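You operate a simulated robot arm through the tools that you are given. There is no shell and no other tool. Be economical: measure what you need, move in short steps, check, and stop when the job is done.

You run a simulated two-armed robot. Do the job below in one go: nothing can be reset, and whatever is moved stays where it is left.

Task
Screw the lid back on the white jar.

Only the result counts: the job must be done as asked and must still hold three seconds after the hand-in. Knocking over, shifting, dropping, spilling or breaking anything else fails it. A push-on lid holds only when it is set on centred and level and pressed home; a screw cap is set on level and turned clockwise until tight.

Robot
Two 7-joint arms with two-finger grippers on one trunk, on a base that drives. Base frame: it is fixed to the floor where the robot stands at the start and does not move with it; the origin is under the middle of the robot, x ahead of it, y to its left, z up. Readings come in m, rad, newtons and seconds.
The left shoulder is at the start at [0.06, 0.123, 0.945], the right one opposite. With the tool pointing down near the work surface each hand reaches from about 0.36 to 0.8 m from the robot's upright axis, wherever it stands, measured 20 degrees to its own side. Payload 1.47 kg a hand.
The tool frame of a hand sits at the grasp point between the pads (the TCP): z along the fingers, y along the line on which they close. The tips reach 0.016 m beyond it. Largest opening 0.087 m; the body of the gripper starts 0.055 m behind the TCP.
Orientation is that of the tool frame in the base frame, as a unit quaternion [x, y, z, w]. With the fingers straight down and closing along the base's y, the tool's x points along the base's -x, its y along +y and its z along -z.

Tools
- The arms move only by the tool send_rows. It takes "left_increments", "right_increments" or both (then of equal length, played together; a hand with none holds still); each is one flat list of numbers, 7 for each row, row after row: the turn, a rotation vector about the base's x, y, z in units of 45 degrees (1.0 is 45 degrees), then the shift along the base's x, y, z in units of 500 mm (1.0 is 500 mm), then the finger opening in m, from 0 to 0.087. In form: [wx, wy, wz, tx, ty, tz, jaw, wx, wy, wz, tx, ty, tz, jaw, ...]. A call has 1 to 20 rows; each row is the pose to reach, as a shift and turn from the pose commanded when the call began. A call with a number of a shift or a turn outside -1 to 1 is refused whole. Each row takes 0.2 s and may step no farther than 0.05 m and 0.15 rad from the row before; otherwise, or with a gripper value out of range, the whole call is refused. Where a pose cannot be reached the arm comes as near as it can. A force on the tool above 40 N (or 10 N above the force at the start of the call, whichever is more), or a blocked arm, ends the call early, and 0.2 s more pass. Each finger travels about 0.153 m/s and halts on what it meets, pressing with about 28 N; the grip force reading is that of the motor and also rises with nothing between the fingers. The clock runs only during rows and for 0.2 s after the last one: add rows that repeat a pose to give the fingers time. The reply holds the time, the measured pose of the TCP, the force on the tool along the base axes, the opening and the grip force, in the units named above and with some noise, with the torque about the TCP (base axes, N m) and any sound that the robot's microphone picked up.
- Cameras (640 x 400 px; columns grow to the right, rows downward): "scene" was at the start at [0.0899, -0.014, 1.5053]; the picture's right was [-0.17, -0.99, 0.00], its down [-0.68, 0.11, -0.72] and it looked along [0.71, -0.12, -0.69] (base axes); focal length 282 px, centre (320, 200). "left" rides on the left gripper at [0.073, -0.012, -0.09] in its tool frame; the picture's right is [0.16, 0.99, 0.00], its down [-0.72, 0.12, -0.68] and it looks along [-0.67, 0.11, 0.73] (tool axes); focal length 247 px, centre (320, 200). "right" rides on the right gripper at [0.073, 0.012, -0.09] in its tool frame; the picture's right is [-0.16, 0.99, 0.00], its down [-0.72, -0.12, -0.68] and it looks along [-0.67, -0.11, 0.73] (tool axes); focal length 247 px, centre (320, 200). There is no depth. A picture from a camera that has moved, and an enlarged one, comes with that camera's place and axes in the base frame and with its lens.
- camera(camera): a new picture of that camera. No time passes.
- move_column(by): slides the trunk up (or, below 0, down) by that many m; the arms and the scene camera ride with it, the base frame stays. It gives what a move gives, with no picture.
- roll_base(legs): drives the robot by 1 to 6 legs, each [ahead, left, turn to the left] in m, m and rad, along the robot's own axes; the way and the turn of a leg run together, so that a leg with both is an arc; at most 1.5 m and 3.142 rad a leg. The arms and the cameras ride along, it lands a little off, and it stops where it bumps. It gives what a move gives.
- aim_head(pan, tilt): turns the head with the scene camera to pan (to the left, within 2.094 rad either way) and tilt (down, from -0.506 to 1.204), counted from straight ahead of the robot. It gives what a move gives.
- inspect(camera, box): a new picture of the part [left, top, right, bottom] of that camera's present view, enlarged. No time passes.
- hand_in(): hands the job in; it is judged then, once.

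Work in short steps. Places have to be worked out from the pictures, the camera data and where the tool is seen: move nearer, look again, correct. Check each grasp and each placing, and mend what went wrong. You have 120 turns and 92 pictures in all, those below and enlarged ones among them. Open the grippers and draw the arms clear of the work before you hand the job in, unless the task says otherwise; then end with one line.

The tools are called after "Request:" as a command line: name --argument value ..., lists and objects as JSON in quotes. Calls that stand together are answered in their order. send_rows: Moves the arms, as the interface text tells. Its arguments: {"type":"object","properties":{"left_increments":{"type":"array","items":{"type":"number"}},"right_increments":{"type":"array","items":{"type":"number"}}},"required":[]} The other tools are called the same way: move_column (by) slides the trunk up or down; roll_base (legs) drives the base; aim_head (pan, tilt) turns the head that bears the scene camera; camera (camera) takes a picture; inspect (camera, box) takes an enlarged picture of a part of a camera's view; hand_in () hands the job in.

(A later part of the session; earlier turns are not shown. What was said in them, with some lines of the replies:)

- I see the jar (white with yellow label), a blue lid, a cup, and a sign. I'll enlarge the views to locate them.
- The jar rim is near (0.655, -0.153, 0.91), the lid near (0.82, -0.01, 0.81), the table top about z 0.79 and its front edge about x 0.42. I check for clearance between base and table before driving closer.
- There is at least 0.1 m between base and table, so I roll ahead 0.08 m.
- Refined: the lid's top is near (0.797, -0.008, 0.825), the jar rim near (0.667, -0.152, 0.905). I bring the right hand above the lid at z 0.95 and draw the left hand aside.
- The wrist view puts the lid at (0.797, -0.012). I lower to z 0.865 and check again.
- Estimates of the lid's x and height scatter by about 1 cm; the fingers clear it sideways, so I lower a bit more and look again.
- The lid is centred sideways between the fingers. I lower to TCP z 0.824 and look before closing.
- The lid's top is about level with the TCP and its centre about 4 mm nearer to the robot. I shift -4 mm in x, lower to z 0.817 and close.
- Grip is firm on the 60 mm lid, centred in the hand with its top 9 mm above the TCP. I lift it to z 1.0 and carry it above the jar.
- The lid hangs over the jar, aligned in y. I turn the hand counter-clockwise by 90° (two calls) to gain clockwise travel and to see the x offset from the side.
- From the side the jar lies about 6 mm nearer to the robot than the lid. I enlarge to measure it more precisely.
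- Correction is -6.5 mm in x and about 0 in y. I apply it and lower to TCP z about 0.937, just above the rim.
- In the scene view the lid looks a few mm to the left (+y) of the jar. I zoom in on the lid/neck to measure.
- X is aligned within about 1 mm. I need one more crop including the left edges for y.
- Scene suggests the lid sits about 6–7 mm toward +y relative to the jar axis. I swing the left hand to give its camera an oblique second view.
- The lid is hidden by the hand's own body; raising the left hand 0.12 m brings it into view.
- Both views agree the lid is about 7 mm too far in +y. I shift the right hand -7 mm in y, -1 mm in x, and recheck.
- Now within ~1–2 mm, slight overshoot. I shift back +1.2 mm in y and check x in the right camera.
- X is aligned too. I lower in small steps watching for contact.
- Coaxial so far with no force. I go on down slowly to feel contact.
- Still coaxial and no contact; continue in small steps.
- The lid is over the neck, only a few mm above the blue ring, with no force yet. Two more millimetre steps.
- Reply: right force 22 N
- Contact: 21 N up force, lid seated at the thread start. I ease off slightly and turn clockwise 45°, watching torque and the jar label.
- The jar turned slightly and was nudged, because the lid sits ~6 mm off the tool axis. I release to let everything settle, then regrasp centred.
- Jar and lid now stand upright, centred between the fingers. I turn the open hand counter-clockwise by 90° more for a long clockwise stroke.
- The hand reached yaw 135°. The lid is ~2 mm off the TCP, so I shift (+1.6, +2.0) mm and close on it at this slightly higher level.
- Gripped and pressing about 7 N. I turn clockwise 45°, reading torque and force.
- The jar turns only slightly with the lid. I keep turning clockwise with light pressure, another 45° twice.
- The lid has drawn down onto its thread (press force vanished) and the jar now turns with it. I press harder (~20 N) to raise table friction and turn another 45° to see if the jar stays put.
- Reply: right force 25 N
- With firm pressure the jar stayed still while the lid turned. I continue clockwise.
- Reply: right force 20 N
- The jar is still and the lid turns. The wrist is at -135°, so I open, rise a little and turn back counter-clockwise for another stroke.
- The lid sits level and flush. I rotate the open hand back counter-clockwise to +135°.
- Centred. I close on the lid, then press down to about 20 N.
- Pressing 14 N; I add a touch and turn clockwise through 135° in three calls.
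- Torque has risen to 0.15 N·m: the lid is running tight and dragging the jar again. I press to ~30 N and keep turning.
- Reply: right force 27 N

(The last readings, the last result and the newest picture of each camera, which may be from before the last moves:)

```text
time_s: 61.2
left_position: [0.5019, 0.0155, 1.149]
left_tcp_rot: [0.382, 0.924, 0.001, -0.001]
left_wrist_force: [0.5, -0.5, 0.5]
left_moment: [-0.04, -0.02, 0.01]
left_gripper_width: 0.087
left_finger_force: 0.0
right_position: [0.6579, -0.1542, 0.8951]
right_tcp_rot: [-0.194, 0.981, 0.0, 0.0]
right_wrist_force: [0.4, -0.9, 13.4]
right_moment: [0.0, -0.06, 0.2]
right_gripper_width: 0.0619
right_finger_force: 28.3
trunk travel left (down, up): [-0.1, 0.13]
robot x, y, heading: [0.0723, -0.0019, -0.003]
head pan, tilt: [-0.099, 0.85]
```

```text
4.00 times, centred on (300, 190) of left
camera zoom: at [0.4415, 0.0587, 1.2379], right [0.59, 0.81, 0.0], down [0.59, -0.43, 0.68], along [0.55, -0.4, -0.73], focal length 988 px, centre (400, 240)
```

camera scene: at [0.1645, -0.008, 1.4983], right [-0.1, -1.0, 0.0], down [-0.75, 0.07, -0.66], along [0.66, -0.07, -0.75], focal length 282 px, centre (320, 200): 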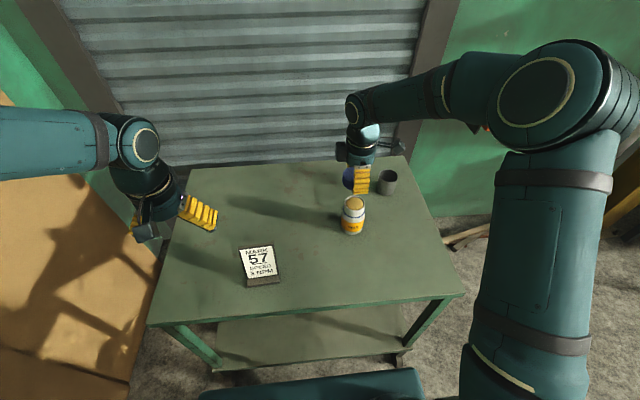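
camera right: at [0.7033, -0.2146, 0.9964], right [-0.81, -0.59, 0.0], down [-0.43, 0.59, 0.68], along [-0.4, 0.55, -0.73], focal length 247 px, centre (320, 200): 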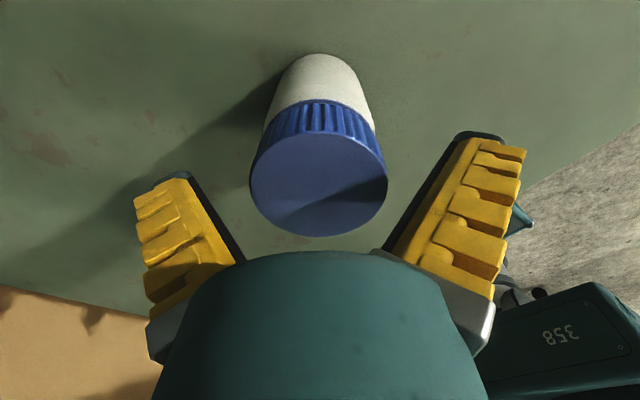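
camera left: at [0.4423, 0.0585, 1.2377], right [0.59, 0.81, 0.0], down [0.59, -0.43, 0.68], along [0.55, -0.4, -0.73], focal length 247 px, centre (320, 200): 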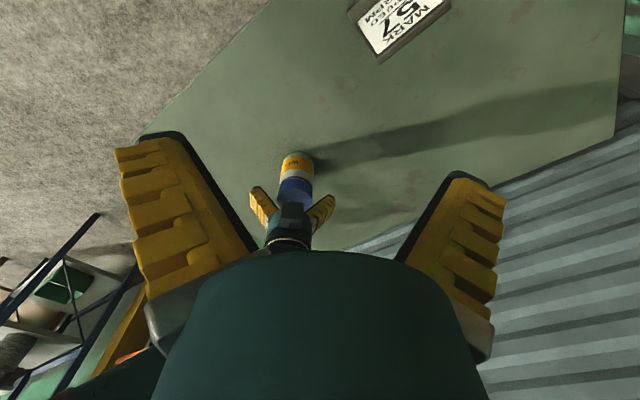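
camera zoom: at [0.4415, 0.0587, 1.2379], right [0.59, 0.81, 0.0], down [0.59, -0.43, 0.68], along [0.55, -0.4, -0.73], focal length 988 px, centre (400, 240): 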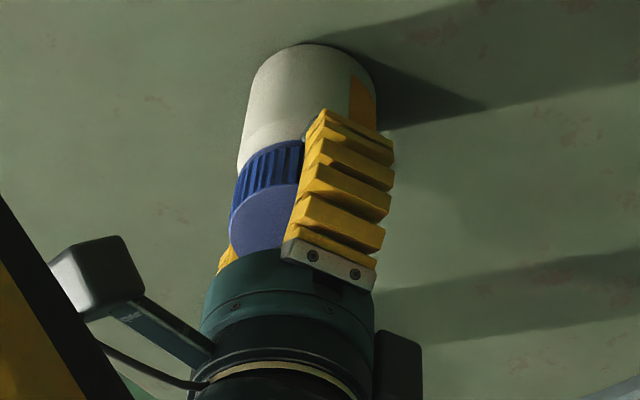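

Fingers have slid down the lid (opening 0.062), perhaps onto the jar's shoulder. I release, rise and inspect the lid fit.

Request:
send_rows --right_increments '[0, 0, 0, 0, 0, 0.006, 0.045, 0, 0, 0, 0, 0, 0.006, 0.06, 0, 0, 0, 0, 0, 0.006, 0.075, 0, 0, 0, 0, 0, 0.006, 0.087, 0, 0, 0, 0, 0, 0.04, 0.087, 0, 0, 0, 0, 0, 0.12, 0.087, 0, 0, 0, 0, 0, 0.2, 0.087, 0, 0, 0, 0, 0, 0.2, 0.087]'

Request:
inspect --camera "scene" --box '[330, 180, 390, 240]'

Request:
inspect --camera "left" --box '[260, 140, 340, 220]'

```text
time_s: 63.0
left_position: [0.5034, 0.0146, 1.1487]
left_tcp_rot: [0.383, 0.924, 0.0, 0.0]
left_wrist_force: [0.2, 0.0, 0.8]
left_moment: [0.02, -0.01, 0.0]
left_gripper_width: 0.087
left_finger_force: 0.1
right_position: [0.6593, -0.152, 0.9967]
right_tcp_rot: [-0.196, 0.981, 0.001, 0.0]
right_wrist_force: [1.4, 0.1, -0.3]
right_moment: [-0.01, 0.0, -0.01]
right_gripper_width: 0.0872
right_finger_force: 0.1
trunk travel left (down, up): [-0.1, 0.13]
robot x, y, heading: [0.0806, -0.0017, 0.002]
head pan, tilt: [-0.099, 0.85]
```

```text
6.67 times, centred on (360, 210) of scene
camera zoom: at [0.1648, -0.0081, 1.4983], right [-0.1, -1.0, 0.0], down [-0.75, 0.07, -0.66], along [0.66, -0.07, -0.75], focal length 1882 px, centre (53, 133)
```

zoom: 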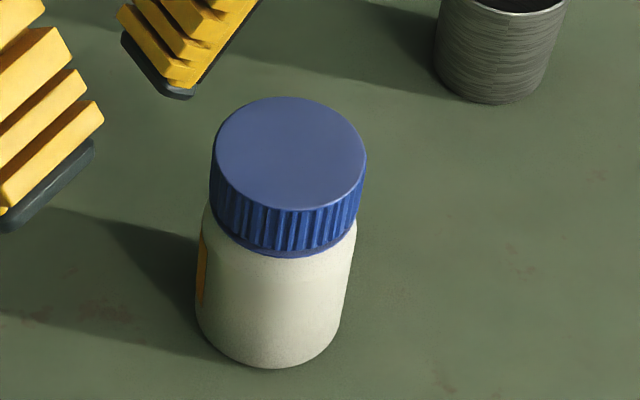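

```text
5.00 times, centred on (300, 180) of left
camera zoom: at [0.4426, 0.0585, 1.2376], right [0.59, 0.81, 0.0], down [0.59, -0.43, 0.68], along [0.55, -0.4, -0.73], focal length 1235 px, centre (420, 300)
```

zoom: 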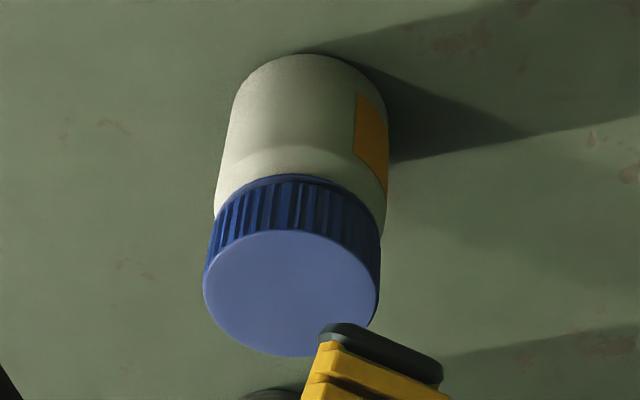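

The lid sits level and fully down. One more tightening twist with a fresh, higher grip to be sure: lower, close, press.

Request:
send_rows --right_increments '[0, 0, 0, 0, 0, -0.06, 0.087, 0, 0, 0, 0, 0, -0.12, 0.087, 0, 0, 0, 0, 0, -0.17, 0.087, 0, 0, 0, 0, 0, -0.176, 0.087, 0, 0, 0, 0, 0, -0.176, 0.07, 0, 0, 0, 0, 0, -0.176, 0.06, 0, 0, 0, 0, 0, -0.176, 0.045, 0, 0, 0, 0, 0, -0.176, 0.045, 0, 0, 0, 0, 0, -0.182, 0.045, 0, 0, 0, 0, 0, -0.188, 0.045, 0, 0, 0, 0, 0, -0.188, 0.045]'

Request:
send_rows --right_increments '[0, 0, -0.1, 0, 0, 0, 0.045, 0, 0, -0.2, 0, 0, 0, 0.045, 0, 0, -0.3, 0, 0, 0, 0.045, 0, 0, -0.4, 0, 0, 0, 0.045]'

Request:
inspect --camera "left" --box '[260, 140, 340, 220]'

```text
time_s: 65.4
left_position: [0.5015, 0.0164, 1.148]
left_tcp_rot: [0.383, 0.924, 0.0, 0.001]
left_wrist_force: [0.8, 0.4, 0.1]
left_moment: [-0.03, -0.05, 0.0]
left_gripper_width: 0.087
left_finger_force: 0.1
right_position: [0.659, -0.1543, 0.903]
right_tcp_rot: [-0.194, 0.981, 0.0, 0.002]
right_wrist_force: [-1.7, -0.8, 21.1]
right_moment: [-0.01, 0.01, 0.03]
right_gripper_width: 0.0604
right_finger_force: 28.0
trunk travel left (down, up): [-0.1, 0.13]
robot x, y, heading: [0.0817, 0.0018, 0.001]
head pan, tilt: [-0.099, 0.85]
```

```text
time_s: 66.4
left_position: [0.5019, 0.0144, 1.1484]
left_tcp_rot: [0.383, 0.924, 0.0, 0.0]
left_wrist_force: [0.4, 0.2, -0.3]
left_moment: [0.04, -0.01, -0.02]
left_gripper_width: 0.0869
left_finger_force: 0.1
right_position: [0.6603, -0.1547, 0.9025]
right_tcp_rot: [-0.039, 0.999, 0.0, 0.0]
right_wrist_force: [-0.5, 0.9, 8.1]
right_moment: [0.01, 0.04, 0.13]
right_gripper_width: 0.0602
right_finger_force: 28.1
trunk travel left (down, up): [-0.1, 0.13]
robot x, y, heading: [0.0805, -0.0046, 0.001]
head pan, tilt: [-0.099, 0.85]
```

```text
5.00 times, centred on (300, 180) of left
camera zoom: at [0.4416, 0.0586, 1.2379], right [0.59, 0.81, 0.0], down [0.59, -0.43, 0.68], along [0.55, -0.4, -0.73], focal length 1235 px, centre (420, 300)
```

zoom: 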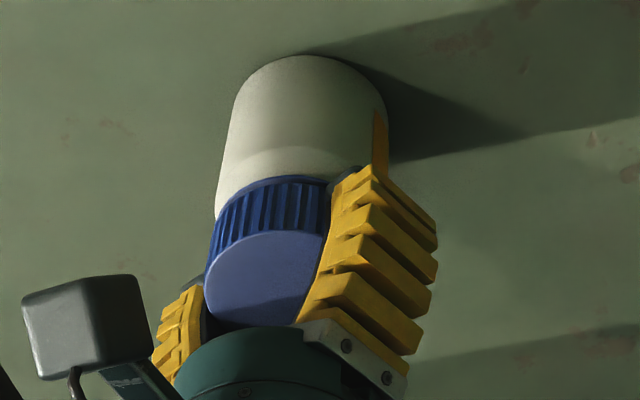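

The jar turns with the lid: tight at ≥0.13 N·m. I test a stronger nip: press to ~30 N, then twist only a few degrees and read the torque.

Request:
send_rows --right_increments '[0, 0, 0, 0, 0, 0.004, 0.045, 0, 0, 0, 0, 0, 0.004, 0.075, 0, 0, 0, 0, 0, 0.012, 0.075, 0, 0, 0, 0, 0, 0.012, 0.075, 0, 0, 0, 0, 0, 0.012, 0.06, 0, 0, 0, 0, 0, 0.012, 0.045, 0, 0, 0, 0, 0, 0.012, 0.045, 0, 0, 0, 0, 0, 0.004, 0.045, 0, 0, 0, 0, 0, -0.004, 0.045]'

Request:
send_rows --right_increments '[0, 0, -0.08, 0, 0, -0.003, 0.045]'

Request:
send_rows --right_increments '[0, 0, -0.08, 0, 0, -0.003, 0.045]'

Request:
send_rows --right_increments '[0, 0, -0.08, 0, 0, -0.003, 0.045]'

Request:
inspect --camera "left" --box '[260, 140, 340, 220]'

```text
time_s: 68.4
left_position: [0.5012, 0.0151, 1.1489]
left_tcp_rot: [0.382, 0.924, 0.001, 0.001]
left_wrist_force: [-0.3, 0.4, 0.2]
left_moment: [0.0, 0.02, 0.01]
left_gripper_width: 0.0872
left_finger_force: 0.1
right_position: [0.6593, -0.1542, 0.9012]
right_tcp_rot: [-0.04, 0.999, 0.0, 0.002]
right_wrist_force: [-2.5, -4.5, 21.9]
right_moment: [-0.06, 0.0, 0.08]
right_gripper_width: 0.0606
right_finger_force: 28.3
trunk travel left (down, up): [-0.1, 0.13]
robot x, y, heading: [0.0773, 0.001, 0.003]
head pan, tilt: [-0.099, 0.85]
```

```text
time_s: 68.8
left_position: [0.5017, 0.0153, 1.1492]
left_tcp_rot: [0.383, 0.924, 0.001, 0.001]
left_wrist_force: [1.1, -0.4, 0.7]
left_moment: [0.03, -0.01, -0.01]
left_gripper_width: 0.0868
left_finger_force: 0.1
right_position: [0.6592, -0.1537, 0.8991]
right_tcp_rot: [-0.008, 1.0, 0.0, 0.002]
right_wrist_force: [-2.7, -2.0, 23.7]
right_moment: [-0.04, 0.1, 0.16]
right_gripper_width: 0.0609
right_finger_force: 28.3
trunk travel left (down, up): [-0.1, 0.13]
robot x, y, heading: [0.0804, -0.001, 0.002]
head pan, tilt: [-0.099, 0.85]
```

```text
time_s: 69.2
left_position: [0.501, 0.0156, 1.1493]
left_tcp_rot: [0.382, 0.924, 0.001, 0.001]
left_wrist_force: [-0.1, 0.0, 0.1]
left_moment: [0.0, 0.01, -0.01]
left_gripper_width: 0.0869
left_finger_force: 0.1
right_position: [0.6586, -0.1537, 0.8969]
right_tcp_rot: [0.023, 1.0, 0.0, 0.0]
right_wrist_force: [-4.4, -1.6, 24.3]
right_moment: [-0.01, 0.04, 0.17]
right_gripper_width: 0.0613
right_finger_force: 28.1
trunk travel left (down, up): [-0.1, 0.13]
robot x, y, heading: [0.0783, 0.0004, 0.003]
head pan, tilt: [-0.099, 0.85]
```

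```text
time_s: 69.6
left_position: [0.5019, 0.0166, 1.149]
left_tcp_rot: [0.382, 0.924, 0.0, 0.002]
left_wrist_force: [-0.2, -0.8, 0.0]
left_moment: [0.04, -0.03, -0.03]
left_gripper_width: 0.0873
left_finger_force: 0.1
right_position: [0.6592, -0.1531, 0.8946]
right_tcp_rot: [0.055, 0.998, 0.0, 0.001]
right_wrist_force: [-2.9, 0.4, 26.1]
right_moment: [0.08, 0.08, 0.22]
right_gripper_width: 0.0621
right_finger_force: 28.2
trunk travel left (down, up): [-0.1, 0.13]
robot x, y, heading: [0.0807, 0.0002, 0.0]
head pan, tilt: [-0.099, 0.85]
```

```text
5.00 times, centred on (300, 180) of left
camera zoom: at [0.4404, 0.0593, 1.2384], right [0.59, 0.81, 0.0], down [0.59, -0.43, 0.68], along [0.55, -0.4, -0.73], focal length 1235 px, centre (420, 300)
```

zoom: 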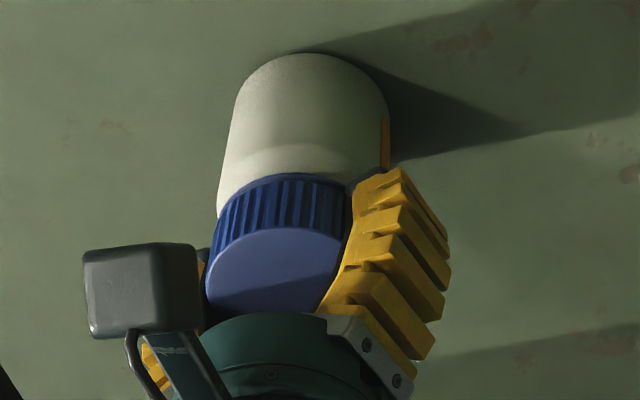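

Torque reaches 0.22 N·m with the lid dragging the jar, so it is at its stop. To tighten firmly I'd like to hold the jar with the left hand; I release and clear the right hand first, and start turning the left hand for a side grasp with its camera upward.

Request:
send_rows --right_increments '[0, 0, 0, 0, 0, 0.006, 0.045, 0, 0, 0, 0, 0, 0.01, 0.06, 0, 0, 0, 0, 0, 0.012, 0.075, 0, 0, 0, 0, 0, 0.016, 0.087, 0, 0, 0, 0, 0, 0.06, 0.087, 0, 0, 0, 0, 0, 0.14, 0.087, 0, 0, 0, 0, 0, 0.22, 0.087, 0, 0, 0, 0, -0.08, 0.26, 0.087, 0, 0, 0, 0, -0.16, 0.26, 0.087, 0, 0, 0, 0, -0.24, 0.26, 0.087]'

Request:
send_rows --left_increments '[0, 0, 0.18, -0.02, 0.06, 0, 0.087, 0, 0, 0.36, -0.04, 0.12, 0, 0.087, 0, 0, 0.54, -0.06, 0.18, 0, 0.087, 0, 0, 0.72, -0.06, 0.24, 0, 0.087, 0, 0, 0.9, -0.06, 0.26, 0, 0.087, 0, 0, 1.0, -0.06, 0.26, 0, 0.087]'

Request:
send_rows --left_increments '[0, 0, 0.18, 0, 0, 0, 0.087, 0, 0, 0.36, 0, 0, 0, 0.087, 0, 0, 0.54, 0, 0, 0, 0.087, 0, 0, 0.72, 0, 0, 0, 0.087, 0, 0, 0.9, 0, 0, 0, 0.087, 0, 0, 1.0, 0, 0, 0, 0.087]'

Request:
send_rows --left_increments '[0, 0, 0.18, 0, 0, 0, 0.087, 0, 0, 0.36, 0, 0, 0, 0.087, 0, 0, 0.54, 0, 0, 0, 0.087, 0, 0, 0.72, 0, 0, 0, 0.087, 0, 0, 0.9, 0, 0, 0, 0.087, 0, 0, 1.0, 0, 0, 0, 0.087]'

Request:
camera --camera "scene"

```text
time_s: 71.8
left_position: [0.502, 0.0151, 1.1494]
left_tcp_rot: [0.383, 0.924, 0.0, 0.0]
left_wrist_force: [1.0, -0.4, -0.6]
left_moment: [0.02, 0.0, 0.0]
left_gripper_width: 0.0873
left_finger_force: 0.1
right_position: [0.6604, -0.2782, 1.0251]
right_tcp_rot: [0.055, 0.998, 0.0, 0.0]
right_wrist_force: [-0.5, -0.7, -0.5]
right_moment: [-0.02, -0.04, 0.02]
right_gripper_width: 0.0868
right_finger_force: 0.1
trunk travel left (down, up): [-0.1, 0.13]
robot x, y, heading: [0.0797, -0.0012, -0.0]
head pan, tilt: [-0.099, 0.85]
```

```text
time_s: 73.2
left_position: [0.4719, 0.1444, 1.1491]
left_tcp_rot: [-0.002, 1.0, 0.0, 0.001]
left_wrist_force: [0.1, 0.3, -1.2]
left_moment: [0.01, 0.02, 0.01]
left_gripper_width: 0.0871
left_finger_force: 0.1
right_position: [0.6598, -0.2763, 1.0248]
right_tcp_rot: [0.054, 0.999, 0.0, 0.0]
right_wrist_force: [-0.3, 0.3, -0.2]
right_moment: [-0.04, 0.0, -0.02]
right_gripper_width: 0.0871
right_finger_force: 0.1
trunk travel left (down, up): [-0.1, 0.13]
robot x, y, heading: [0.0784, -0.0007, -0.001]
head pan, tilt: [-0.099, 0.85]
```

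```text
time_s: 74.6
left_position: [0.4715, 0.1444, 1.1493]
left_tcp_rot: [-0.384, 0.923, 0.001, 0.0]
left_wrist_force: [-0.2, 0.7, 0.3]
left_moment: [0.01, -0.02, 0.02]
left_gripper_width: 0.087
left_finger_force: 0.0
right_position: [0.6612, -0.277, 1.0247]
right_tcp_rot: [0.055, 0.998, -0.001, 0.0]
right_wrist_force: [0.7, -0.1, -0.8]
right_moment: [-0.01, 0.02, 0.02]
right_gripper_width: 0.0869
right_finger_force: 0.1
trunk travel left (down, up): [-0.1, 0.13]
robot x, y, heading: [0.0759, -0.0024, -0.002]
head pan, tilt: [-0.099, 0.85]
```

```text
time_s: 76.0
left_position: [0.472, 0.1443, 1.1502]
left_tcp_rot: [0.708, -0.706, 0.0, 0.0]
left_wrist_force: [-0.2, 0.1, 0.8]
left_moment: [0.0, -0.03, 0.0]
left_gripper_width: 0.0873
left_finger_force: 0.0
right_position: [0.6597, -0.2761, 1.0244]
right_tcp_rot: [0.055, 0.998, 0.001, 0.0]
right_wrist_force: [0.0, 0.5, -0.3]
right_moment: [0.01, -0.02, -0.02]
right_gripper_width: 0.0872
right_finger_force: 0.1
trunk travel left (down, up): [-0.1, 0.13]
robot x, y, heading: [0.0799, 0.0016, 0.003]
head pan, tilt: [-0.099, 0.85]
```

```text
27 pictures are left
camera scene: at [0.1644, -0.0081, 1.4983], right [-0.1, -1.0, 0.0], down [-0.75, 0.07, -0.66], along [0.66, -0.07, -0.75], focal length 282 px, centre (320, 200)
```

scene: 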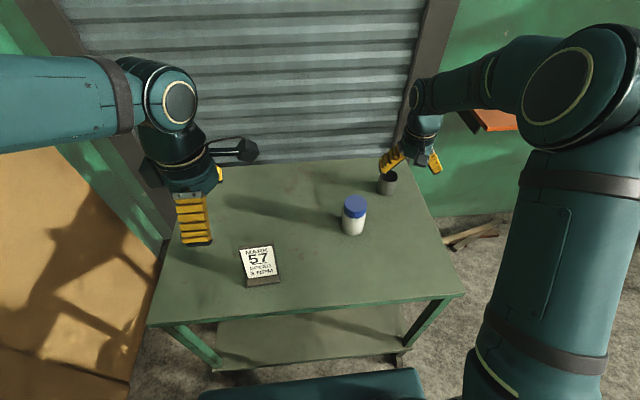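

Yaw +90° is reached. Now I pitch the left hand so the fingers point toward -y with the camera on top, still in free air.

Request:
send_rows --left_increments '[-0.18, 0, 0, 0, -0.03, 0, 0.087, -0.36, 0, 0, 0, -0.06, 0, 0.087, -0.54, 0, 0, 0, -0.09, 0, 0.087, -0.72, 0, 0, 0, -0.12, 0, 0.087, -0.9, 0, 0, 0, -0.14, 0, 0.087, -1.0, 0, 0, 0, -0.16, 0, 0.087]'

Request:
send_rows --left_increments '[-0.18, 0, 0, 0, 0, 0, 0.087, -0.36, 0, 0, 0, 0, 0, 0.087, -0.54, 0, 0, 0, 0, 0, 0.087, -0.72, 0, 0, 0, 0, 0, 0.087, -0.83, 0, 0, 0, 0, 0, 0.087, -0.83, 0, 0, 0, 0, 0, 0.087]'

Request:
camera --camera "scene"

```text
time_s: 77.4
left_position: [0.4715, 0.0648, 1.1504]
left_tcp_rot: [0.654, -0.653, 0.271, 0.271]
left_wrist_force: [0.2, 0.0, 0.5]
left_moment: [-0.01, -0.01, 0.02]
left_gripper_width: 0.087
left_finger_force: 0.0
right_position: [0.6598, -0.2767, 1.0245]
right_tcp_rot: [0.055, 0.998, 0.0, 0.0]
right_wrist_force: [-0.5, -0.4, -0.1]
right_moment: [0.03, -0.02, -0.01]
right_gripper_width: 0.0872
right_finger_force: 0.0
trunk travel left (down, up): [-0.1, 0.13]
robot x, y, heading: [0.0805, 0.0004, 0.003]
head pan, tilt: [-0.099, 0.85]
```

```text
time_s: 78.8
left_position: [0.471, 0.0635, 1.1504]
left_tcp_rot: [-0.531, 0.532, -0.465, -0.467]
left_wrist_force: [0.1, 0.7, 0.1]
left_moment: [0.0, -0.02, 0.01]
left_gripper_width: 0.087
left_finger_force: 0.0
right_position: [0.6595, -0.2769, 1.0245]
right_tcp_rot: [0.055, 0.999, 0.0, 0.0]
right_wrist_force: [0.4, -0.4, -0.6]
right_moment: [-0.01, 0.02, 0.02]
right_gripper_width: 0.0872
right_finger_force: 0.1
trunk travel left (down, up): [-0.1, 0.13]
robot x, y, heading: [0.0762, 0.0025, -0.006]
head pan, tilt: [-0.099, 0.85]
```

```text
26 pictures are left
camera scene: at [0.1643, -0.0081, 1.4983], right [-0.1, -1.0, 0.0], down [-0.75, 0.07, -0.66], along [0.66, -0.07, -0.75], focal length 282 px, centre (320, 200)
```

scene: 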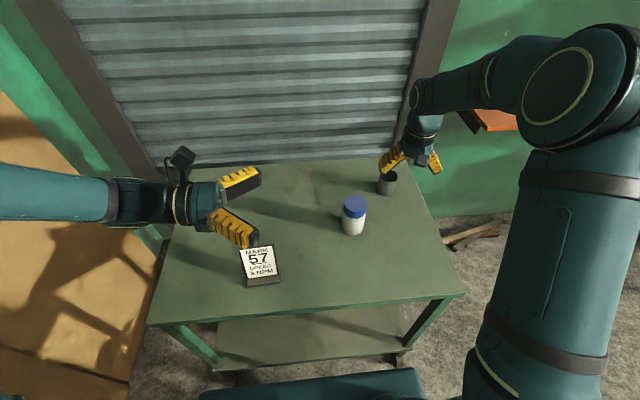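

The side pose works. To keep clear of the sign I yaw the hand -20° so it comes from the left-rear, and move toward a spot beside the jar, still high.

Request:
send_rows --left_increments '[0, 0, -0.08, 0.08, -0.015, 0, 0.087, 0, 0, -0.16, 0.16, -0.03, 0, 0.087, 0, 0, -0.24, 0.24, -0.05, 0, 0.087, 0, 0, -0.32, 0.32, -0.065, 0, 0.087, 0, 0, -0.4, 0.4, -0.08, 0, 0.087, 0, 0, -0.444, 0.46, -0.1, 0, 0.087, 0, 0, -0.444, 0.46, -0.1, 0, 0.087]'

Request:
send_rows --left_increments '[0, 0, 0, 0, 0, -0.08, 0.087, 0, 0, 0, 0, 0, -0.16, 0.087, 0, 0, 0, 0, 0, -0.24, 0.087, 0, 0, 0, 0, 0, -0.32, 0.087, 0, 0, 0, 0, 0, -0.4, 0.087, 0, 0, 0, 0, 0, -0.46, 0.087, 0, 0, 0, 0, 0, -0.46, 0.087]'

Request:
camera --camera "scene"

Request:
camera --camera "left"

```text
time_s: 80.4
left_position: [0.7011, 0.0148, 1.1517]
left_tcp_rot: [-0.432, 0.617, -0.377, -0.539]
left_wrist_force: [-0.1, 0.2, -0.6]
left_moment: [0.02, -0.02, 0.0]
left_gripper_width: 0.0868
left_finger_force: 0.0
right_position: [0.6592, -0.2765, 1.0258]
right_tcp_rot: [0.055, 0.998, 0.0, 0.0]
right_wrist_force: [-0.4, -0.4, 0.3]
right_moment: [0.03, -0.07, 0.01]
right_gripper_width: 0.0868
right_finger_force: 0.1
trunk travel left (down, up): [-0.1, 0.13]
robot x, y, heading: [0.0783, -0.0033, 0.001]
head pan, tilt: [-0.099, 0.85]
```

```text
time_s: 82.0
left_position: [0.7022, 0.014, 0.9214]
left_tcp_rot: [-0.431, 0.617, -0.377, -0.54]
left_wrist_force: [0.9, -0.4, 0.5]
left_moment: [-0.01, 0.0, -0.02]
left_gripper_width: 0.0868
left_finger_force: 0.1
right_position: [0.6601, -0.2752, 1.0237]
right_tcp_rot: [0.055, 0.999, 0.001, 0.0]
right_wrist_force: [0.2, -0.4, -0.4]
right_moment: [-0.01, -0.01, 0.01]
right_gripper_width: 0.0869
right_finger_force: 0.0
trunk travel left (down, up): [-0.1, 0.13]
robot x, y, heading: [0.0775, 0.0017, -0.001]
head pan, tilt: [-0.099, 0.85]
```

```text
25 pictures are left
camera scene: at [0.1643, -0.0081, 1.4984], right [-0.1, -1.0, 0.0], down [-0.75, 0.07, -0.66], along [0.66, -0.07, -0.75], focal length 282 px, centre (320, 200)
```

scene: 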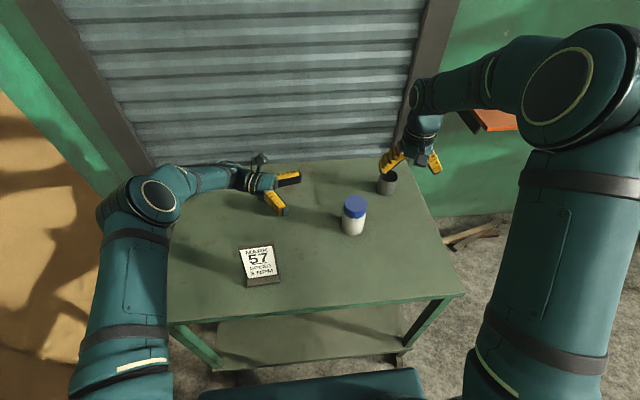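

```text
24 pictures are left
camera left: at [0.7393, 0.0837, 1.0054], right [-0.94, 0.32, 0.16], down [0.15, 0.76, -0.63], along [-0.32, -0.56, -0.76], focal length 247 px, centre (320, 200)
```

left: 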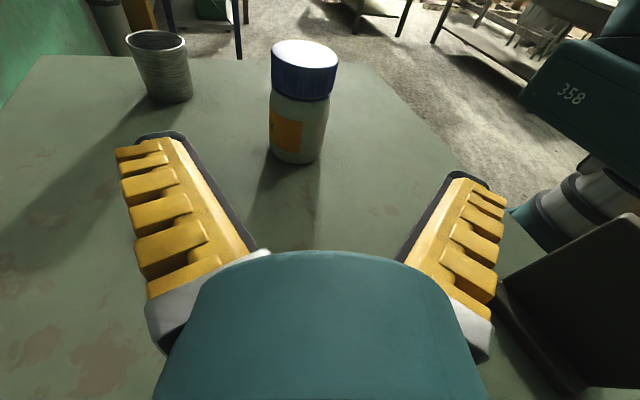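

The side view confirms the geometry: the jar lies along the fingers, about 17 mm off sideways. I lower to z 0.852 with that correction, then look.

Request:
send_rows --left_increments '[0, 0, 0, 0.012, -0.004, -0.05, 0.087, 0, 0, 0, 0.024, -0.008, -0.1, 0.087, 0, 0, 0, 0.032, -0.012, -0.138, 0.087, 0, 0, 0, 0.032, -0.012, -0.138, 0.087]'

Request:
camera --camera "left"

Request:
camera --camera "scene"

```text
time_s: 83.0
left_position: [0.7172, 0.0078, 0.8507]
left_tcp_rot: [-0.432, 0.617, -0.377, -0.539]
left_wrist_force: [0.1, -0.2, -0.8]
left_moment: [0.0, 0.04, 0.02]
left_gripper_width: 0.0869
left_finger_force: 0.0
right_position: [0.6595, -0.2751, 1.0232]
right_tcp_rot: [0.055, 0.998, -0.001, 0.0]
right_wrist_force: [0.0, -0.3, -1.0]
right_moment: [0.05, 0.01, -0.01]
right_gripper_width: 0.0872
right_finger_force: 0.1
trunk travel left (down, up): [-0.1, 0.13]
robot x, y, heading: [0.0765, 0.0006, 0.003]
head pan, tilt: [-0.099, 0.85]
```

```text
23 pictures are left
camera left: at [0.7537, 0.0781, 0.9353], right [-0.94, 0.32, 0.16], down [0.15, 0.76, -0.63], along [-0.32, -0.56, -0.76], focal length 247 px, centre (320, 200)
```

left: 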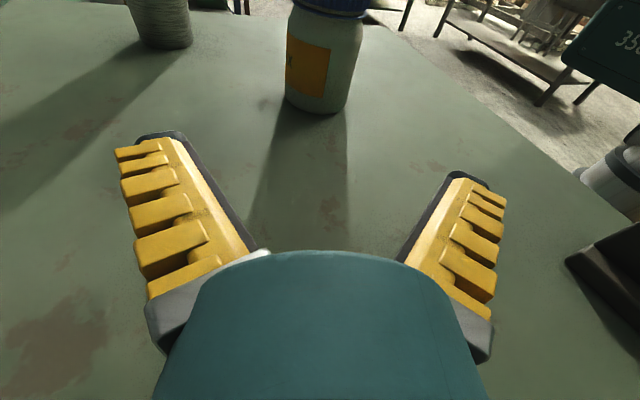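

```text
22 pictures are left
camera scene: at [0.1643, -0.008, 1.4984], right [-0.1, -1.0, 0.0], down [-0.75, 0.07, -0.66], along [0.66, -0.07, -0.75], focal length 282 px, centre (320, 200)
```

scene: 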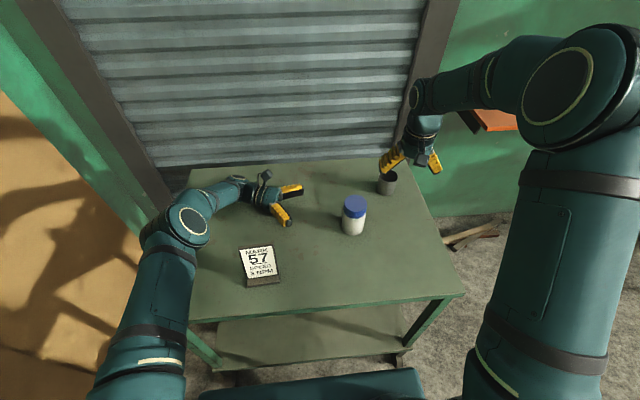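

Aligned within 1 mm. I advance 0.07 m along the finger direction, then check the elbow's clearance to the sign.

Request:
send_rows --left_increments '[0, 0, 0, -0.012, -0.033, 0, 0.087, 0, 0, 0, -0.024, -0.066, 0, 0.087, 0, 0, 0, -0.036, -0.1, 0, 0.087, 0, 0, 0, -0.048, -0.132, 0, 0.087, 0, 0, 0, -0.048, -0.132, 0, 0.087]'

Request:
camera --camera "scene"

Request:
camera --camera "right"

```text
time_s: 84.2
left_position: [0.6936, -0.0588, 0.8505]
left_tcp_rot: [-0.432, 0.616, -0.378, -0.54]
left_wrist_force: [-0.2, -0.5, 0.1]
left_moment: [-0.01, 0.0, -0.04]
left_gripper_width: 0.0871
left_finger_force: 0.1
right_position: [0.6592, -0.2765, 1.0255]
right_tcp_rot: [0.055, 0.998, 0.0, 0.001]
right_wrist_force: [-0.9, -0.6, 0.1]
right_moment: [-0.02, -0.02, -0.02]
right_gripper_width: 0.0869
right_finger_force: 0.1
trunk travel left (down, up): [-0.1, 0.13]
robot x, y, heading: [0.0777, -0.0011, 0.004]
head pan, tilt: [-0.099, 0.85]
```

```text
21 pictures are left
camera scene: at [0.1645, -0.0079, 1.4983], right [-0.1, -1.0, 0.0], down [-0.75, 0.07, -0.66], along [0.66, -0.07, -0.75], focal length 282 px, centre (320, 200)
```

scene: 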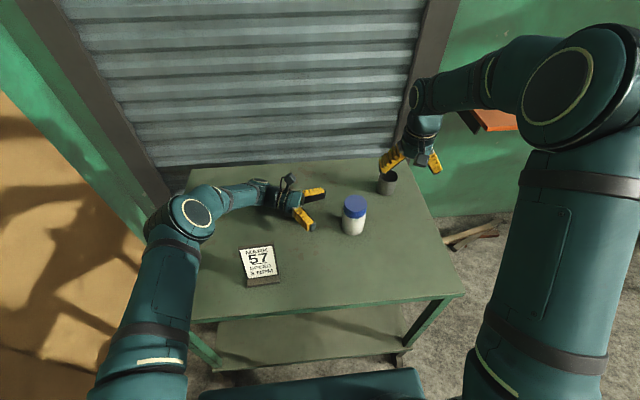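

```text
20 pictures are left
camera right: at [0.5894, -0.2571, 1.1129], right [0.27, 0.96, 0.0], down [0.71, -0.19, 0.68], along [0.66, -0.18, -0.73], focal length 247 px, centre (320, 200)
```

right: 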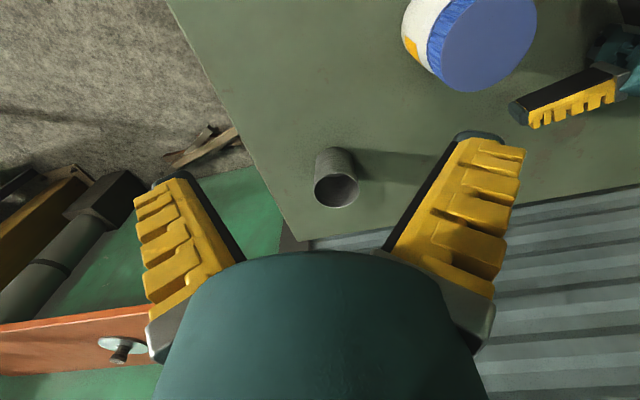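

The elbow stays clear of the sign. I advance the remaining 0.094 m around the jar and check before closing.

Request:
send_rows --left_increments '[0, 0, 0, -0.013, -0.036, 0, 0.087, 0, 0, 0, -0.026, -0.072, 0, 0.087, 0, 0, 0, -0.039, -0.108, 0, 0.087, 0, 0, 0, -0.052, -0.144, 0, 0.087, 0, 0, 0, -0.0646, -0.1776, 0, 0.087, 0, 0, 0, -0.0646, -0.1776, 0, 0.087]'

Request:
inspect --camera "scene" --box '[270, 160, 400, 250]'

```text
time_s: 85.6
left_position: [0.6625, -0.1477, 0.8496]
left_tcp_rot: [-0.433, 0.616, -0.378, -0.539]
left_wrist_force: [0.4, -0.2, 0.3]
left_moment: [0.03, 0.04, 0.02]
left_gripper_width: 0.0874
left_finger_force: 0.1
right_position: [0.6608, -0.2773, 1.0249]
right_tcp_rot: [0.055, 0.998, 0.0, -0.001]
right_wrist_force: [-0.1, 1.0, -0.2]
right_moment: [0.04, 0.0, 0.01]
right_gripper_width: 0.0869
right_finger_force: 0.1
trunk travel left (down, up): [-0.1, 0.13]
robot x, y, heading: [0.0801, 0.0021, 0.003]
head pan, tilt: [-0.099, 0.85]
```

```text
4.44 times, centred on (335, 205) of scene
camera zoom: at [0.1644, -0.0079, 1.4983], right [-0.1, -1.0, 0.0], down [-0.75, 0.07, -0.66], along [0.66, -0.07, -0.75], focal length 1254 px, centre (253, 178)
```

zoom: 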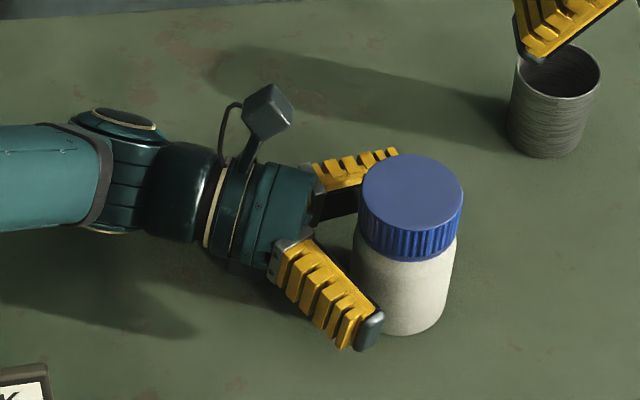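

The jar is between the left fingers with clearance. I advance 6 mm more and close gently.

Request:
send_rows --left_increments '[0, 0, 0, -0.004, -0.011, 0, 0.087, 0, 0, 0, -0.004, -0.011, 0, 0.08, 0, 0, 0, -0.004, -0.011, 0, 0.072, 0, 0, 0, -0.004, -0.011, 0, 0.066, 0, 0, 0, -0.004, -0.011, 0, 0.06, 0, 0, 0, -0.004, -0.011, 0, 0.045, 0, 0, 0, -0.004, -0.011, 0, 0.045]'

Request:
inspect --camera "scene" --box '[270, 160, 400, 250]'

```text
time_s: 87.2
left_position: [0.6582, -0.1526, 0.849]
left_tcp_rot: [-0.432, 0.616, -0.377, -0.54]
left_wrist_force: [-1.2, -1.0, 0.5]
left_moment: [-0.06, 0.03, -0.04]
left_gripper_width: 0.0641
left_finger_force: 27.5
right_position: [0.6603, -0.2768, 1.024]
right_tcp_rot: [0.056, 0.998, 0.0, 0.0]
right_wrist_force: [-0.1, -0.2, -0.4]
right_moment: [-0.01, 0.0, 0.02]
right_gripper_width: 0.0868
right_finger_force: 0.1
trunk travel left (down, up): [-0.1, 0.13]
robot x, y, heading: [0.0755, 0.0011, 0.001]
head pan, tilt: [-0.099, 0.85]
```

```text
4.44 times, centred on (335, 205) of scene
camera zoom: at [0.1644, -0.0081, 1.4983], right [-0.1, -1.0, 0.0], down [-0.75, 0.07, -0.66], along [0.66, -0.07, -0.75], focal length 1254 px, centre (253, 178)
```

zoom: 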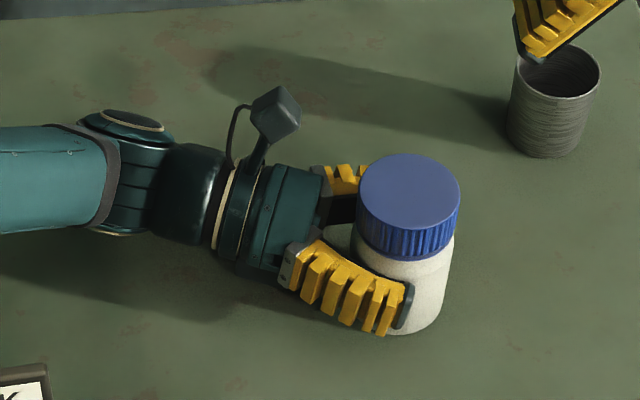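

The left hand holds the jar (64 mm). I bring the right hand back over the lid, yawed about +60° so its fingers straddle clear of the left hand.

Request:
send_rows --right_increments '[0, 0, 0.18, 0, 0.06, 0, 0.087, 0, 0, 0.36, 0, 0.12, 0, 0.087, 0, 0, 0.54, 0, 0.18, 0, 0.087, 0, 0, 0.72, 0, 0.22, 0, 0.087, 0, 0, 0.9, 0, 0.244, 0, 0.087, 0, 0, 1.0, 0, 0.244, 0, 0.087]'

Request:
send_rows --right_increments '[0, 0, 0.18, 0, 0, 0, 0.087, 0, 0, 0.36, 0, 0, 0, 0.087, 0, 0, 0.45, 0, 0, 0, 0.087, 0, 0, 0.45, 0, 0, -0.06, 0.087, 0, 0, 0.45, 0, 0, -0.12, 0.087, 0, 0, 0.45, 0, 0, -0.17, 0.087, 0, 0, 0.45, 0, 0, -0.17, 0.087]'

Request:
camera --camera "right"

Request:
inspect --camera "scene" --box '[290, 150, 420, 250]'

```text
time_s: 88.6
left_position: [0.6598, -0.1525, 0.8497]
left_tcp_rot: [-0.432, 0.617, -0.377, -0.539]
left_wrist_force: [0.3, 0.1, -0.8]
left_moment: [0.01, -0.03, 0.0]
left_gripper_width: 0.0639
left_finger_force: 28.2
right_position: [0.6608, -0.1527, 1.0241]
right_tcp_rot: [-0.332, 0.943, 0.0, 0.0]
right_wrist_force: [-0.6, 0.0, 1.8]
right_moment: [-0.03, 0.02, -0.03]
right_gripper_width: 0.0871
right_finger_force: 0.1
trunk travel left (down, up): [-0.1, 0.13]
robot x, y, heading: [0.0763, -0.0007, 0.001]
head pan, tilt: [-0.099, 0.85]
```

```text
time_s: 90.2
left_position: [0.6598, -0.1523, 0.8508]
left_tcp_rot: [-0.433, 0.617, -0.377, -0.539]
left_wrist_force: [-0.2, 0.3, -0.2]
left_moment: [-0.04, 0.05, -0.03]
left_gripper_width: 0.0641
left_finger_force: 27.9
right_position: [0.6607, -0.1527, 0.9392]
right_tcp_rot: [-0.492, 0.87, 0.0, 0.0]
right_wrist_force: [-0.2, -0.3, -0.7]
right_moment: [-0.01, 0.01, 0.0]
right_gripper_width: 0.0869
right_finger_force: 0.0
trunk travel left (down, up): [-0.1, 0.13]
robot x, y, heading: [0.0785, -0.0004, 0.008]
head pan, tilt: [-0.099, 0.85]
```

```text
17 pictures are left
camera right: at [0.614, -0.2087, 1.0288], right [-0.76, 0.64, 0.0], down [0.47, 0.56, 0.68], along [0.44, 0.52, -0.73], focal length 247 px, centre (320, 200)
```

right: 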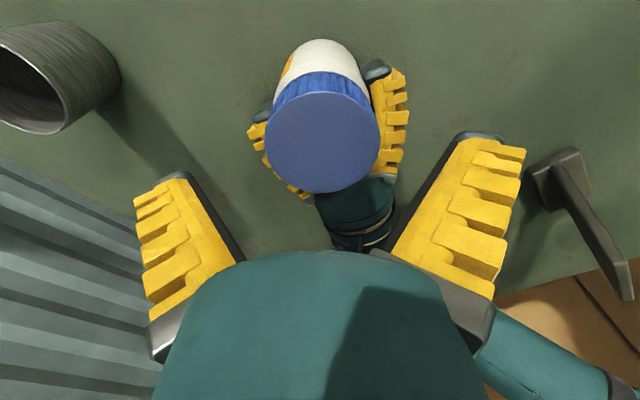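

```text
4.00 times, centred on (355, 200) of scene
camera zoom: at [0.1646, -0.0081, 1.4983], right [-0.1, -1.0, 0.0], down [-0.75, 0.07, -0.66], along [0.66, -0.07, -0.75], focal length 1129 px, centre (180, 200)
```

zoom: 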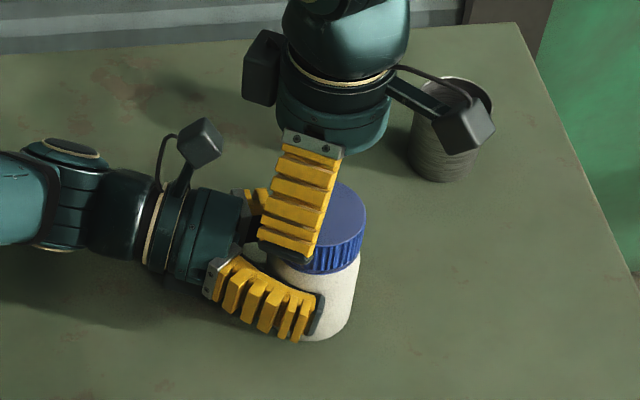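

Lid centred, hands clear of each other. I lower to z 0.907, close on the lid, with no press needed now.

Request:
send_rows --right_increments '[0, 0, 0, -0.003, -0.004, -0.03, 0.087, 0, 0, 0, -0.003, -0.004, -0.064, 0.087, 0, 0, 0, -0.003, -0.004, -0.064, 0.075, 0, 0, 0, -0.003, -0.004, -0.064, 0.065, 0, 0, 0, -0.003, -0.004, -0.064, 0.055, 0, 0, 0, -0.003, -0.004, -0.064, 0.045, 0, 0, 0, -0.003, -0.004, -0.064, 0.045]'

Request:
send_rows --right_increments '[0, 0, -0.1, 0, 0, 0, 0.045, 0, 0, -0.2, 0, 0, 0, 0.045]'

Request:
inspect --camera "scene" --box '[290, 150, 420, 250]'

```text
time_s: 91.8
left_position: [0.6597, -0.1517, 0.8497]
left_tcp_rot: [-0.433, 0.617, -0.377, -0.539]
left_wrist_force: [4.8, -4.5, 0.2]
left_moment: [0.28, 0.0, 0.03]
left_gripper_width: 0.0643
left_finger_force: 28.4
right_position: [0.6592, -0.1542, 0.9086]
right_tcp_rot: [-0.492, 0.87, 0.001, 0.0]
right_wrist_force: [-5.4, 3.9, 0.3]
right_moment: [-0.03, 0.3, 0.01]
right_gripper_width: 0.0574
right_finger_force: 27.4
trunk travel left (down, up): [-0.1, 0.13]
robot x, y, heading: [0.0774, -0.0009, 0.003]
head pan, tilt: [-0.099, 0.85]
```

```text
time_s: 92.4
left_position: [0.6589, -0.1515, 0.8493]
left_tcp_rot: [-0.432, 0.616, -0.378, -0.539]
left_wrist_force: [10.0, -2.6, -0.2]
left_moment: [0.23, 0.27, -0.53]
left_gripper_width: 0.0627
left_finger_force: 27.4
right_position: [0.6589, -0.1561, 0.9087]
right_tcp_rot: [-0.421, 0.907, -0.001, -0.001]
right_wrist_force: [-8.2, 2.0, 0.2]
right_moment: [-0.04, 0.14, 0.6]
right_gripper_width: 0.0586
right_finger_force: 27.3
trunk travel left (down, up): [-0.1, 0.13]
robot x, y, heading: [0.0788, -0.0007, 0.002]
head pan, tilt: [-0.099, 0.85]
```

```text
4.00 times, centred on (355, 200) of scene
camera zoom: at [0.1645, -0.0079, 1.4983], right [-0.1, -1.0, 0.0], down [-0.75, 0.07, -0.66], along [0.66, -0.07, -0.75], focal length 1129 px, centre (180, 200)
```

zoom: 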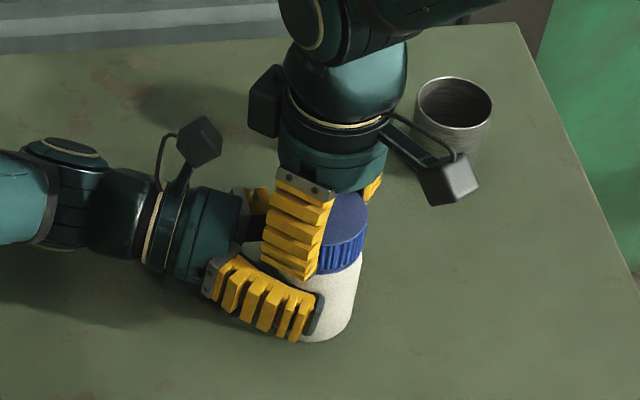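

Torque jumped to 0.6 N·m against the held jar: the lid is tight. One last small nip to confirm it no longer turns.

Request:
send_rows --right_increments '[0, 0, -0.1, 0, 0, 0, 0.045, 0, 0, -0.15, 0, 0, 0, 0.045]'

```text
time_s: 93.0
left_position: [0.6598, -0.152, 0.8517]
left_tcp_rot: [-0.433, 0.616, -0.379, -0.539]
left_wrist_force: [8.4, 4.5, 2.2]
left_moment: [-0.14, 0.03, -0.45]
left_gripper_width: 0.0606
left_finger_force: 28.1
right_position: [0.6588, -0.155, 0.9076]
right_tcp_rot: [-0.367, 0.93, 0.0, 0.0]
right_wrist_force: [-6.4, -2.8, 0.6]
right_moment: [-0.03, 0.22, 0.54]
right_gripper_width: 0.0584
right_finger_force: 28.1
trunk travel left (down, up): [-0.1, 0.13]
robot x, y, heading: [0.079, -0.0003, 0.002]
head pan, tilt: [-0.099, 0.85]
```

Torque saturates around 0.55 N·m (grips slipping): tight. I open the right hand and raise it, then open the left.

Request:
send_rows --right_increments '[0, 0, -0.15, 0, 0, 0, 0.06, 0, 0, -0.15, 0, 0, 0, 0.072, 0, 0, -0.15, 0, 0, 0, 0.087, 0, 0, -0.15, 0, 0, 0.02, 0.087, 0, 0, -0.15, 0, 0, 0.1, 0.087, 0, 0, -0.15, 0, 0, 0.18, 0.087, 0, 0, -0.15, 0, 0, 0.26, 0.087, 0, 0, -0.15, 0, -0.08, 0.3, 0.087, 0, 0, -0.15, 0, -0.16, 0.3, 0.087, 0, 0, -0.15, 0, -0.24, 0.3, 0.087]'

Request:
send_rows --left_increments '[0, 0, 0, 0, 0, 0, 0.066, 0, 0, 0, 0, 0, 0, 0.076, 0, 0, 0, 0, 0, 0, 0.087, 0, 0, 0, 0, 0, 0, 0.087]'

Request:
inspect --camera "scene" --box '[290, 160, 420, 250]'

```text
time_s: 95.2
left_position: [0.659, -0.1523, 0.8508]
left_tcp_rot: [-0.433, 0.616, -0.378, -0.538]
left_wrist_force: [0.7, -1.0, 3.0]
left_moment: [-0.18, -0.12, 0.0]
left_gripper_width: 0.0612
left_finger_force: 27.9
right_position: [0.6582, -0.2752, 1.0582]
right_tcp_rot: [-0.313, 0.95, 0.0, 0.001]
right_wrist_force: [0.4, -0.6, -0.3]
right_moment: [0.02, -0.03, -0.02]
right_gripper_width: 0.0873
right_finger_force: 0.0
trunk travel left (down, up): [-0.1, 0.13]
robot x, y, heading: [0.0804, -0.0032, 0.007]
head pan, tilt: [-0.099, 0.85]
```

```text
time_s: 96.2
left_position: [0.6605, -0.1527, 0.8514]
left_tcp_rot: [-0.433, 0.616, -0.378, -0.539]
left_wrist_force: [0.4, -0.1, -0.4]
left_moment: [0.0, -0.02, -0.01]
left_gripper_width: 0.0868
left_finger_force: 0.0
right_position: [0.6589, -0.2744, 1.0572]
right_tcp_rot: [-0.313, 0.95, 0.0, 0.0]
right_wrist_force: [-0.5, 0.0, 0.3]
right_moment: [0.01, 0.0, 0.0]
right_gripper_width: 0.0869
right_finger_force: 0.2
trunk travel left (down, up): [-0.1, 0.13]
robot x, y, heading: [0.0792, 0.0005, -0.001]
head pan, tilt: [-0.099, 0.85]
```

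```text
4.44 times, centred on (355, 205) of scene
camera zoom: at [0.1645, -0.008, 1.4983], right [-0.1, -1.0, 0.0], down [-0.75, 0.07, -0.66], along [0.66, -0.07, -0.75], focal length 1254 px, centre (164, 178)
```

zoom: 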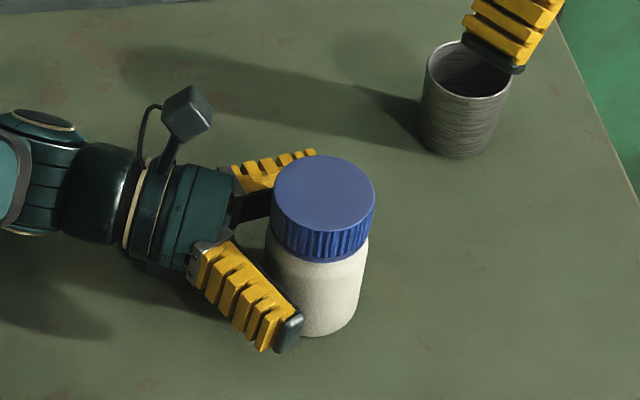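

The jar stands upright with the lid level. I back the left hand out along its fingers, then raise it clear.

Request:
send_rows --left_increments '[0, 0, 0, 0.013, 0.036, 0, 0.087, 0, 0, 0, 0.026, 0.072, 0, 0.087, 0, 0, 0, 0.04, 0.11, 0, 0.087, 0, 0, 0, 0.056, 0.155, 0, 0.087, 0, 0, 0, 0.075, 0.21, 0, 0.087, 0, 0, 0, 0.1, 0.28, 0, 0.087, 0, 0, 0, 0.1, 0.28, 0.08, 0.087, 0, 0, 0, 0.1, 0.28, 0.16, 0.087, 0, 0, 0, 0.1, 0.28, 0.24, 0.087, 0, 0, 0, 0.1, 0.28, 0.32, 0.087, 0, 0, 0, 0.1, 0.28, 0.32, 0.087]'

Request:
send_rows --right_increments '[0, 0, 0, -0.08, 0, 0.04, 0.087, 0, 0, 0, -0.16, 0, 0.08, 0.087, 0, 0, 0, -0.24, 0, 0.12, 0.087, 0, 0, 0, -0.24, 0, 0.12, 0.087]'

Request:
camera --camera "scene"

Request:
inspect --camera "scene" --box '[310, 170, 410, 250]'

```text
time_s: 98.6
left_position: [0.7092, -0.0107, 1.013]
left_tcp_rot: [-0.433, 0.616, -0.378, -0.539]
left_wrist_force: [-0.1, 0.1, 0.0]
left_moment: [-0.03, -0.01, -0.03]
left_gripper_width: 0.0867
left_finger_force: 0.1
right_position: [0.6583, -0.275, 1.0559]
right_tcp_rot: [-0.314, 0.949, 0.0, 0.0]
right_wrist_force: [0.4, -0.2, -1.2]
right_moment: [0.0, 0.01, 0.03]
right_gripper_width: 0.087
right_finger_force: 0.2
trunk travel left (down, up): [-0.1, 0.13]
robot x, y, heading: [0.0782, -0.001, -0.002]
head pan, tilt: [-0.099, 0.85]
```

```text
time_s: 99.6
left_position: [0.7097, -0.0095, 1.0112]
left_tcp_rot: [-0.431, 0.616, -0.377, -0.541]
left_wrist_force: [0.2, -0.2, 0.0]
left_moment: [0.02, 0.0, -0.01]
left_gripper_width: 0.0869
left_finger_force: 0.0
right_position: [0.5391, -0.2738, 1.1179]
right_tcp_rot: [-0.313, 0.95, 0.0, 0.0]
right_wrist_force: [-0.6, 0.1, -0.5]
right_moment: [0.01, 0.01, -0.01]
right_gripper_width: 0.0868
right_finger_force: 0.1
trunk travel left (down, up): [-0.1, 0.13]
robot x, y, heading: [0.082, 0.0013, 0.006]
head pan, tilt: [-0.099, 0.85]
```

```text
13 pictures are left
camera scene: at [0.1657, -0.008, 1.4982], right [-0.1, -1.0, 0.0], down [-0.75, 0.07, -0.66], along [0.66, -0.07, -0.75], focal length 282 px, centre (320, 200)
```

scene: 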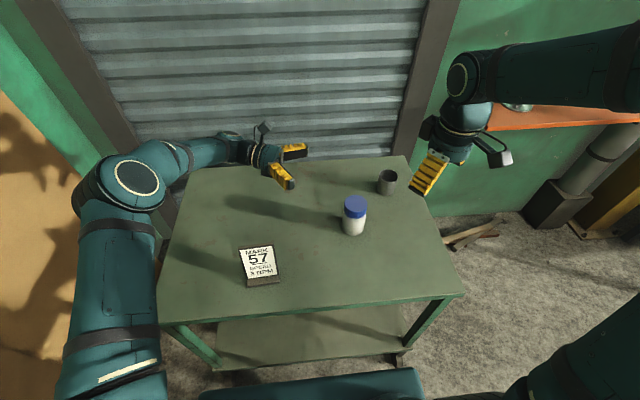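

```text
5.00 times, centred on (360, 210) of scene
camera zoom: at [0.1657, -0.008, 1.4982], right [-0.1, -1.0, 0.0], down [-0.75, 0.07, -0.66], along [0.66, -0.07, -0.75], focal length 1411 px, centre (120, 150)
```

zoom: 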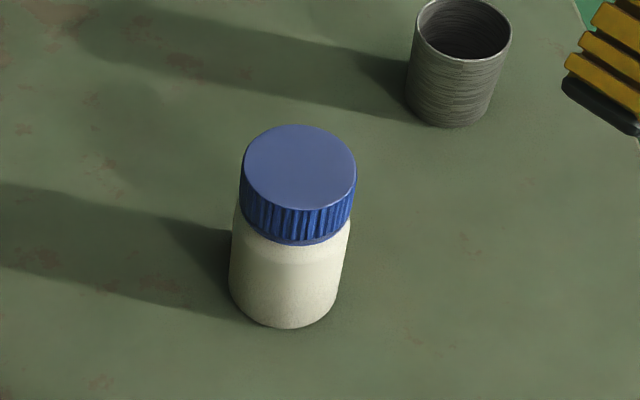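

The lid is on level and tight, the jar is upright, the sign and cup are undisturbed, and both hands are open and clear. I hand in.

Request:
hand_in

```text
The job is handed in.
```

The lid is screwed back on the white jar, level and tight at about 0.55 N·m with the jar held; the jar stands upright, turned on its base and shifted a few millimetres at most, and nothing else was touched.
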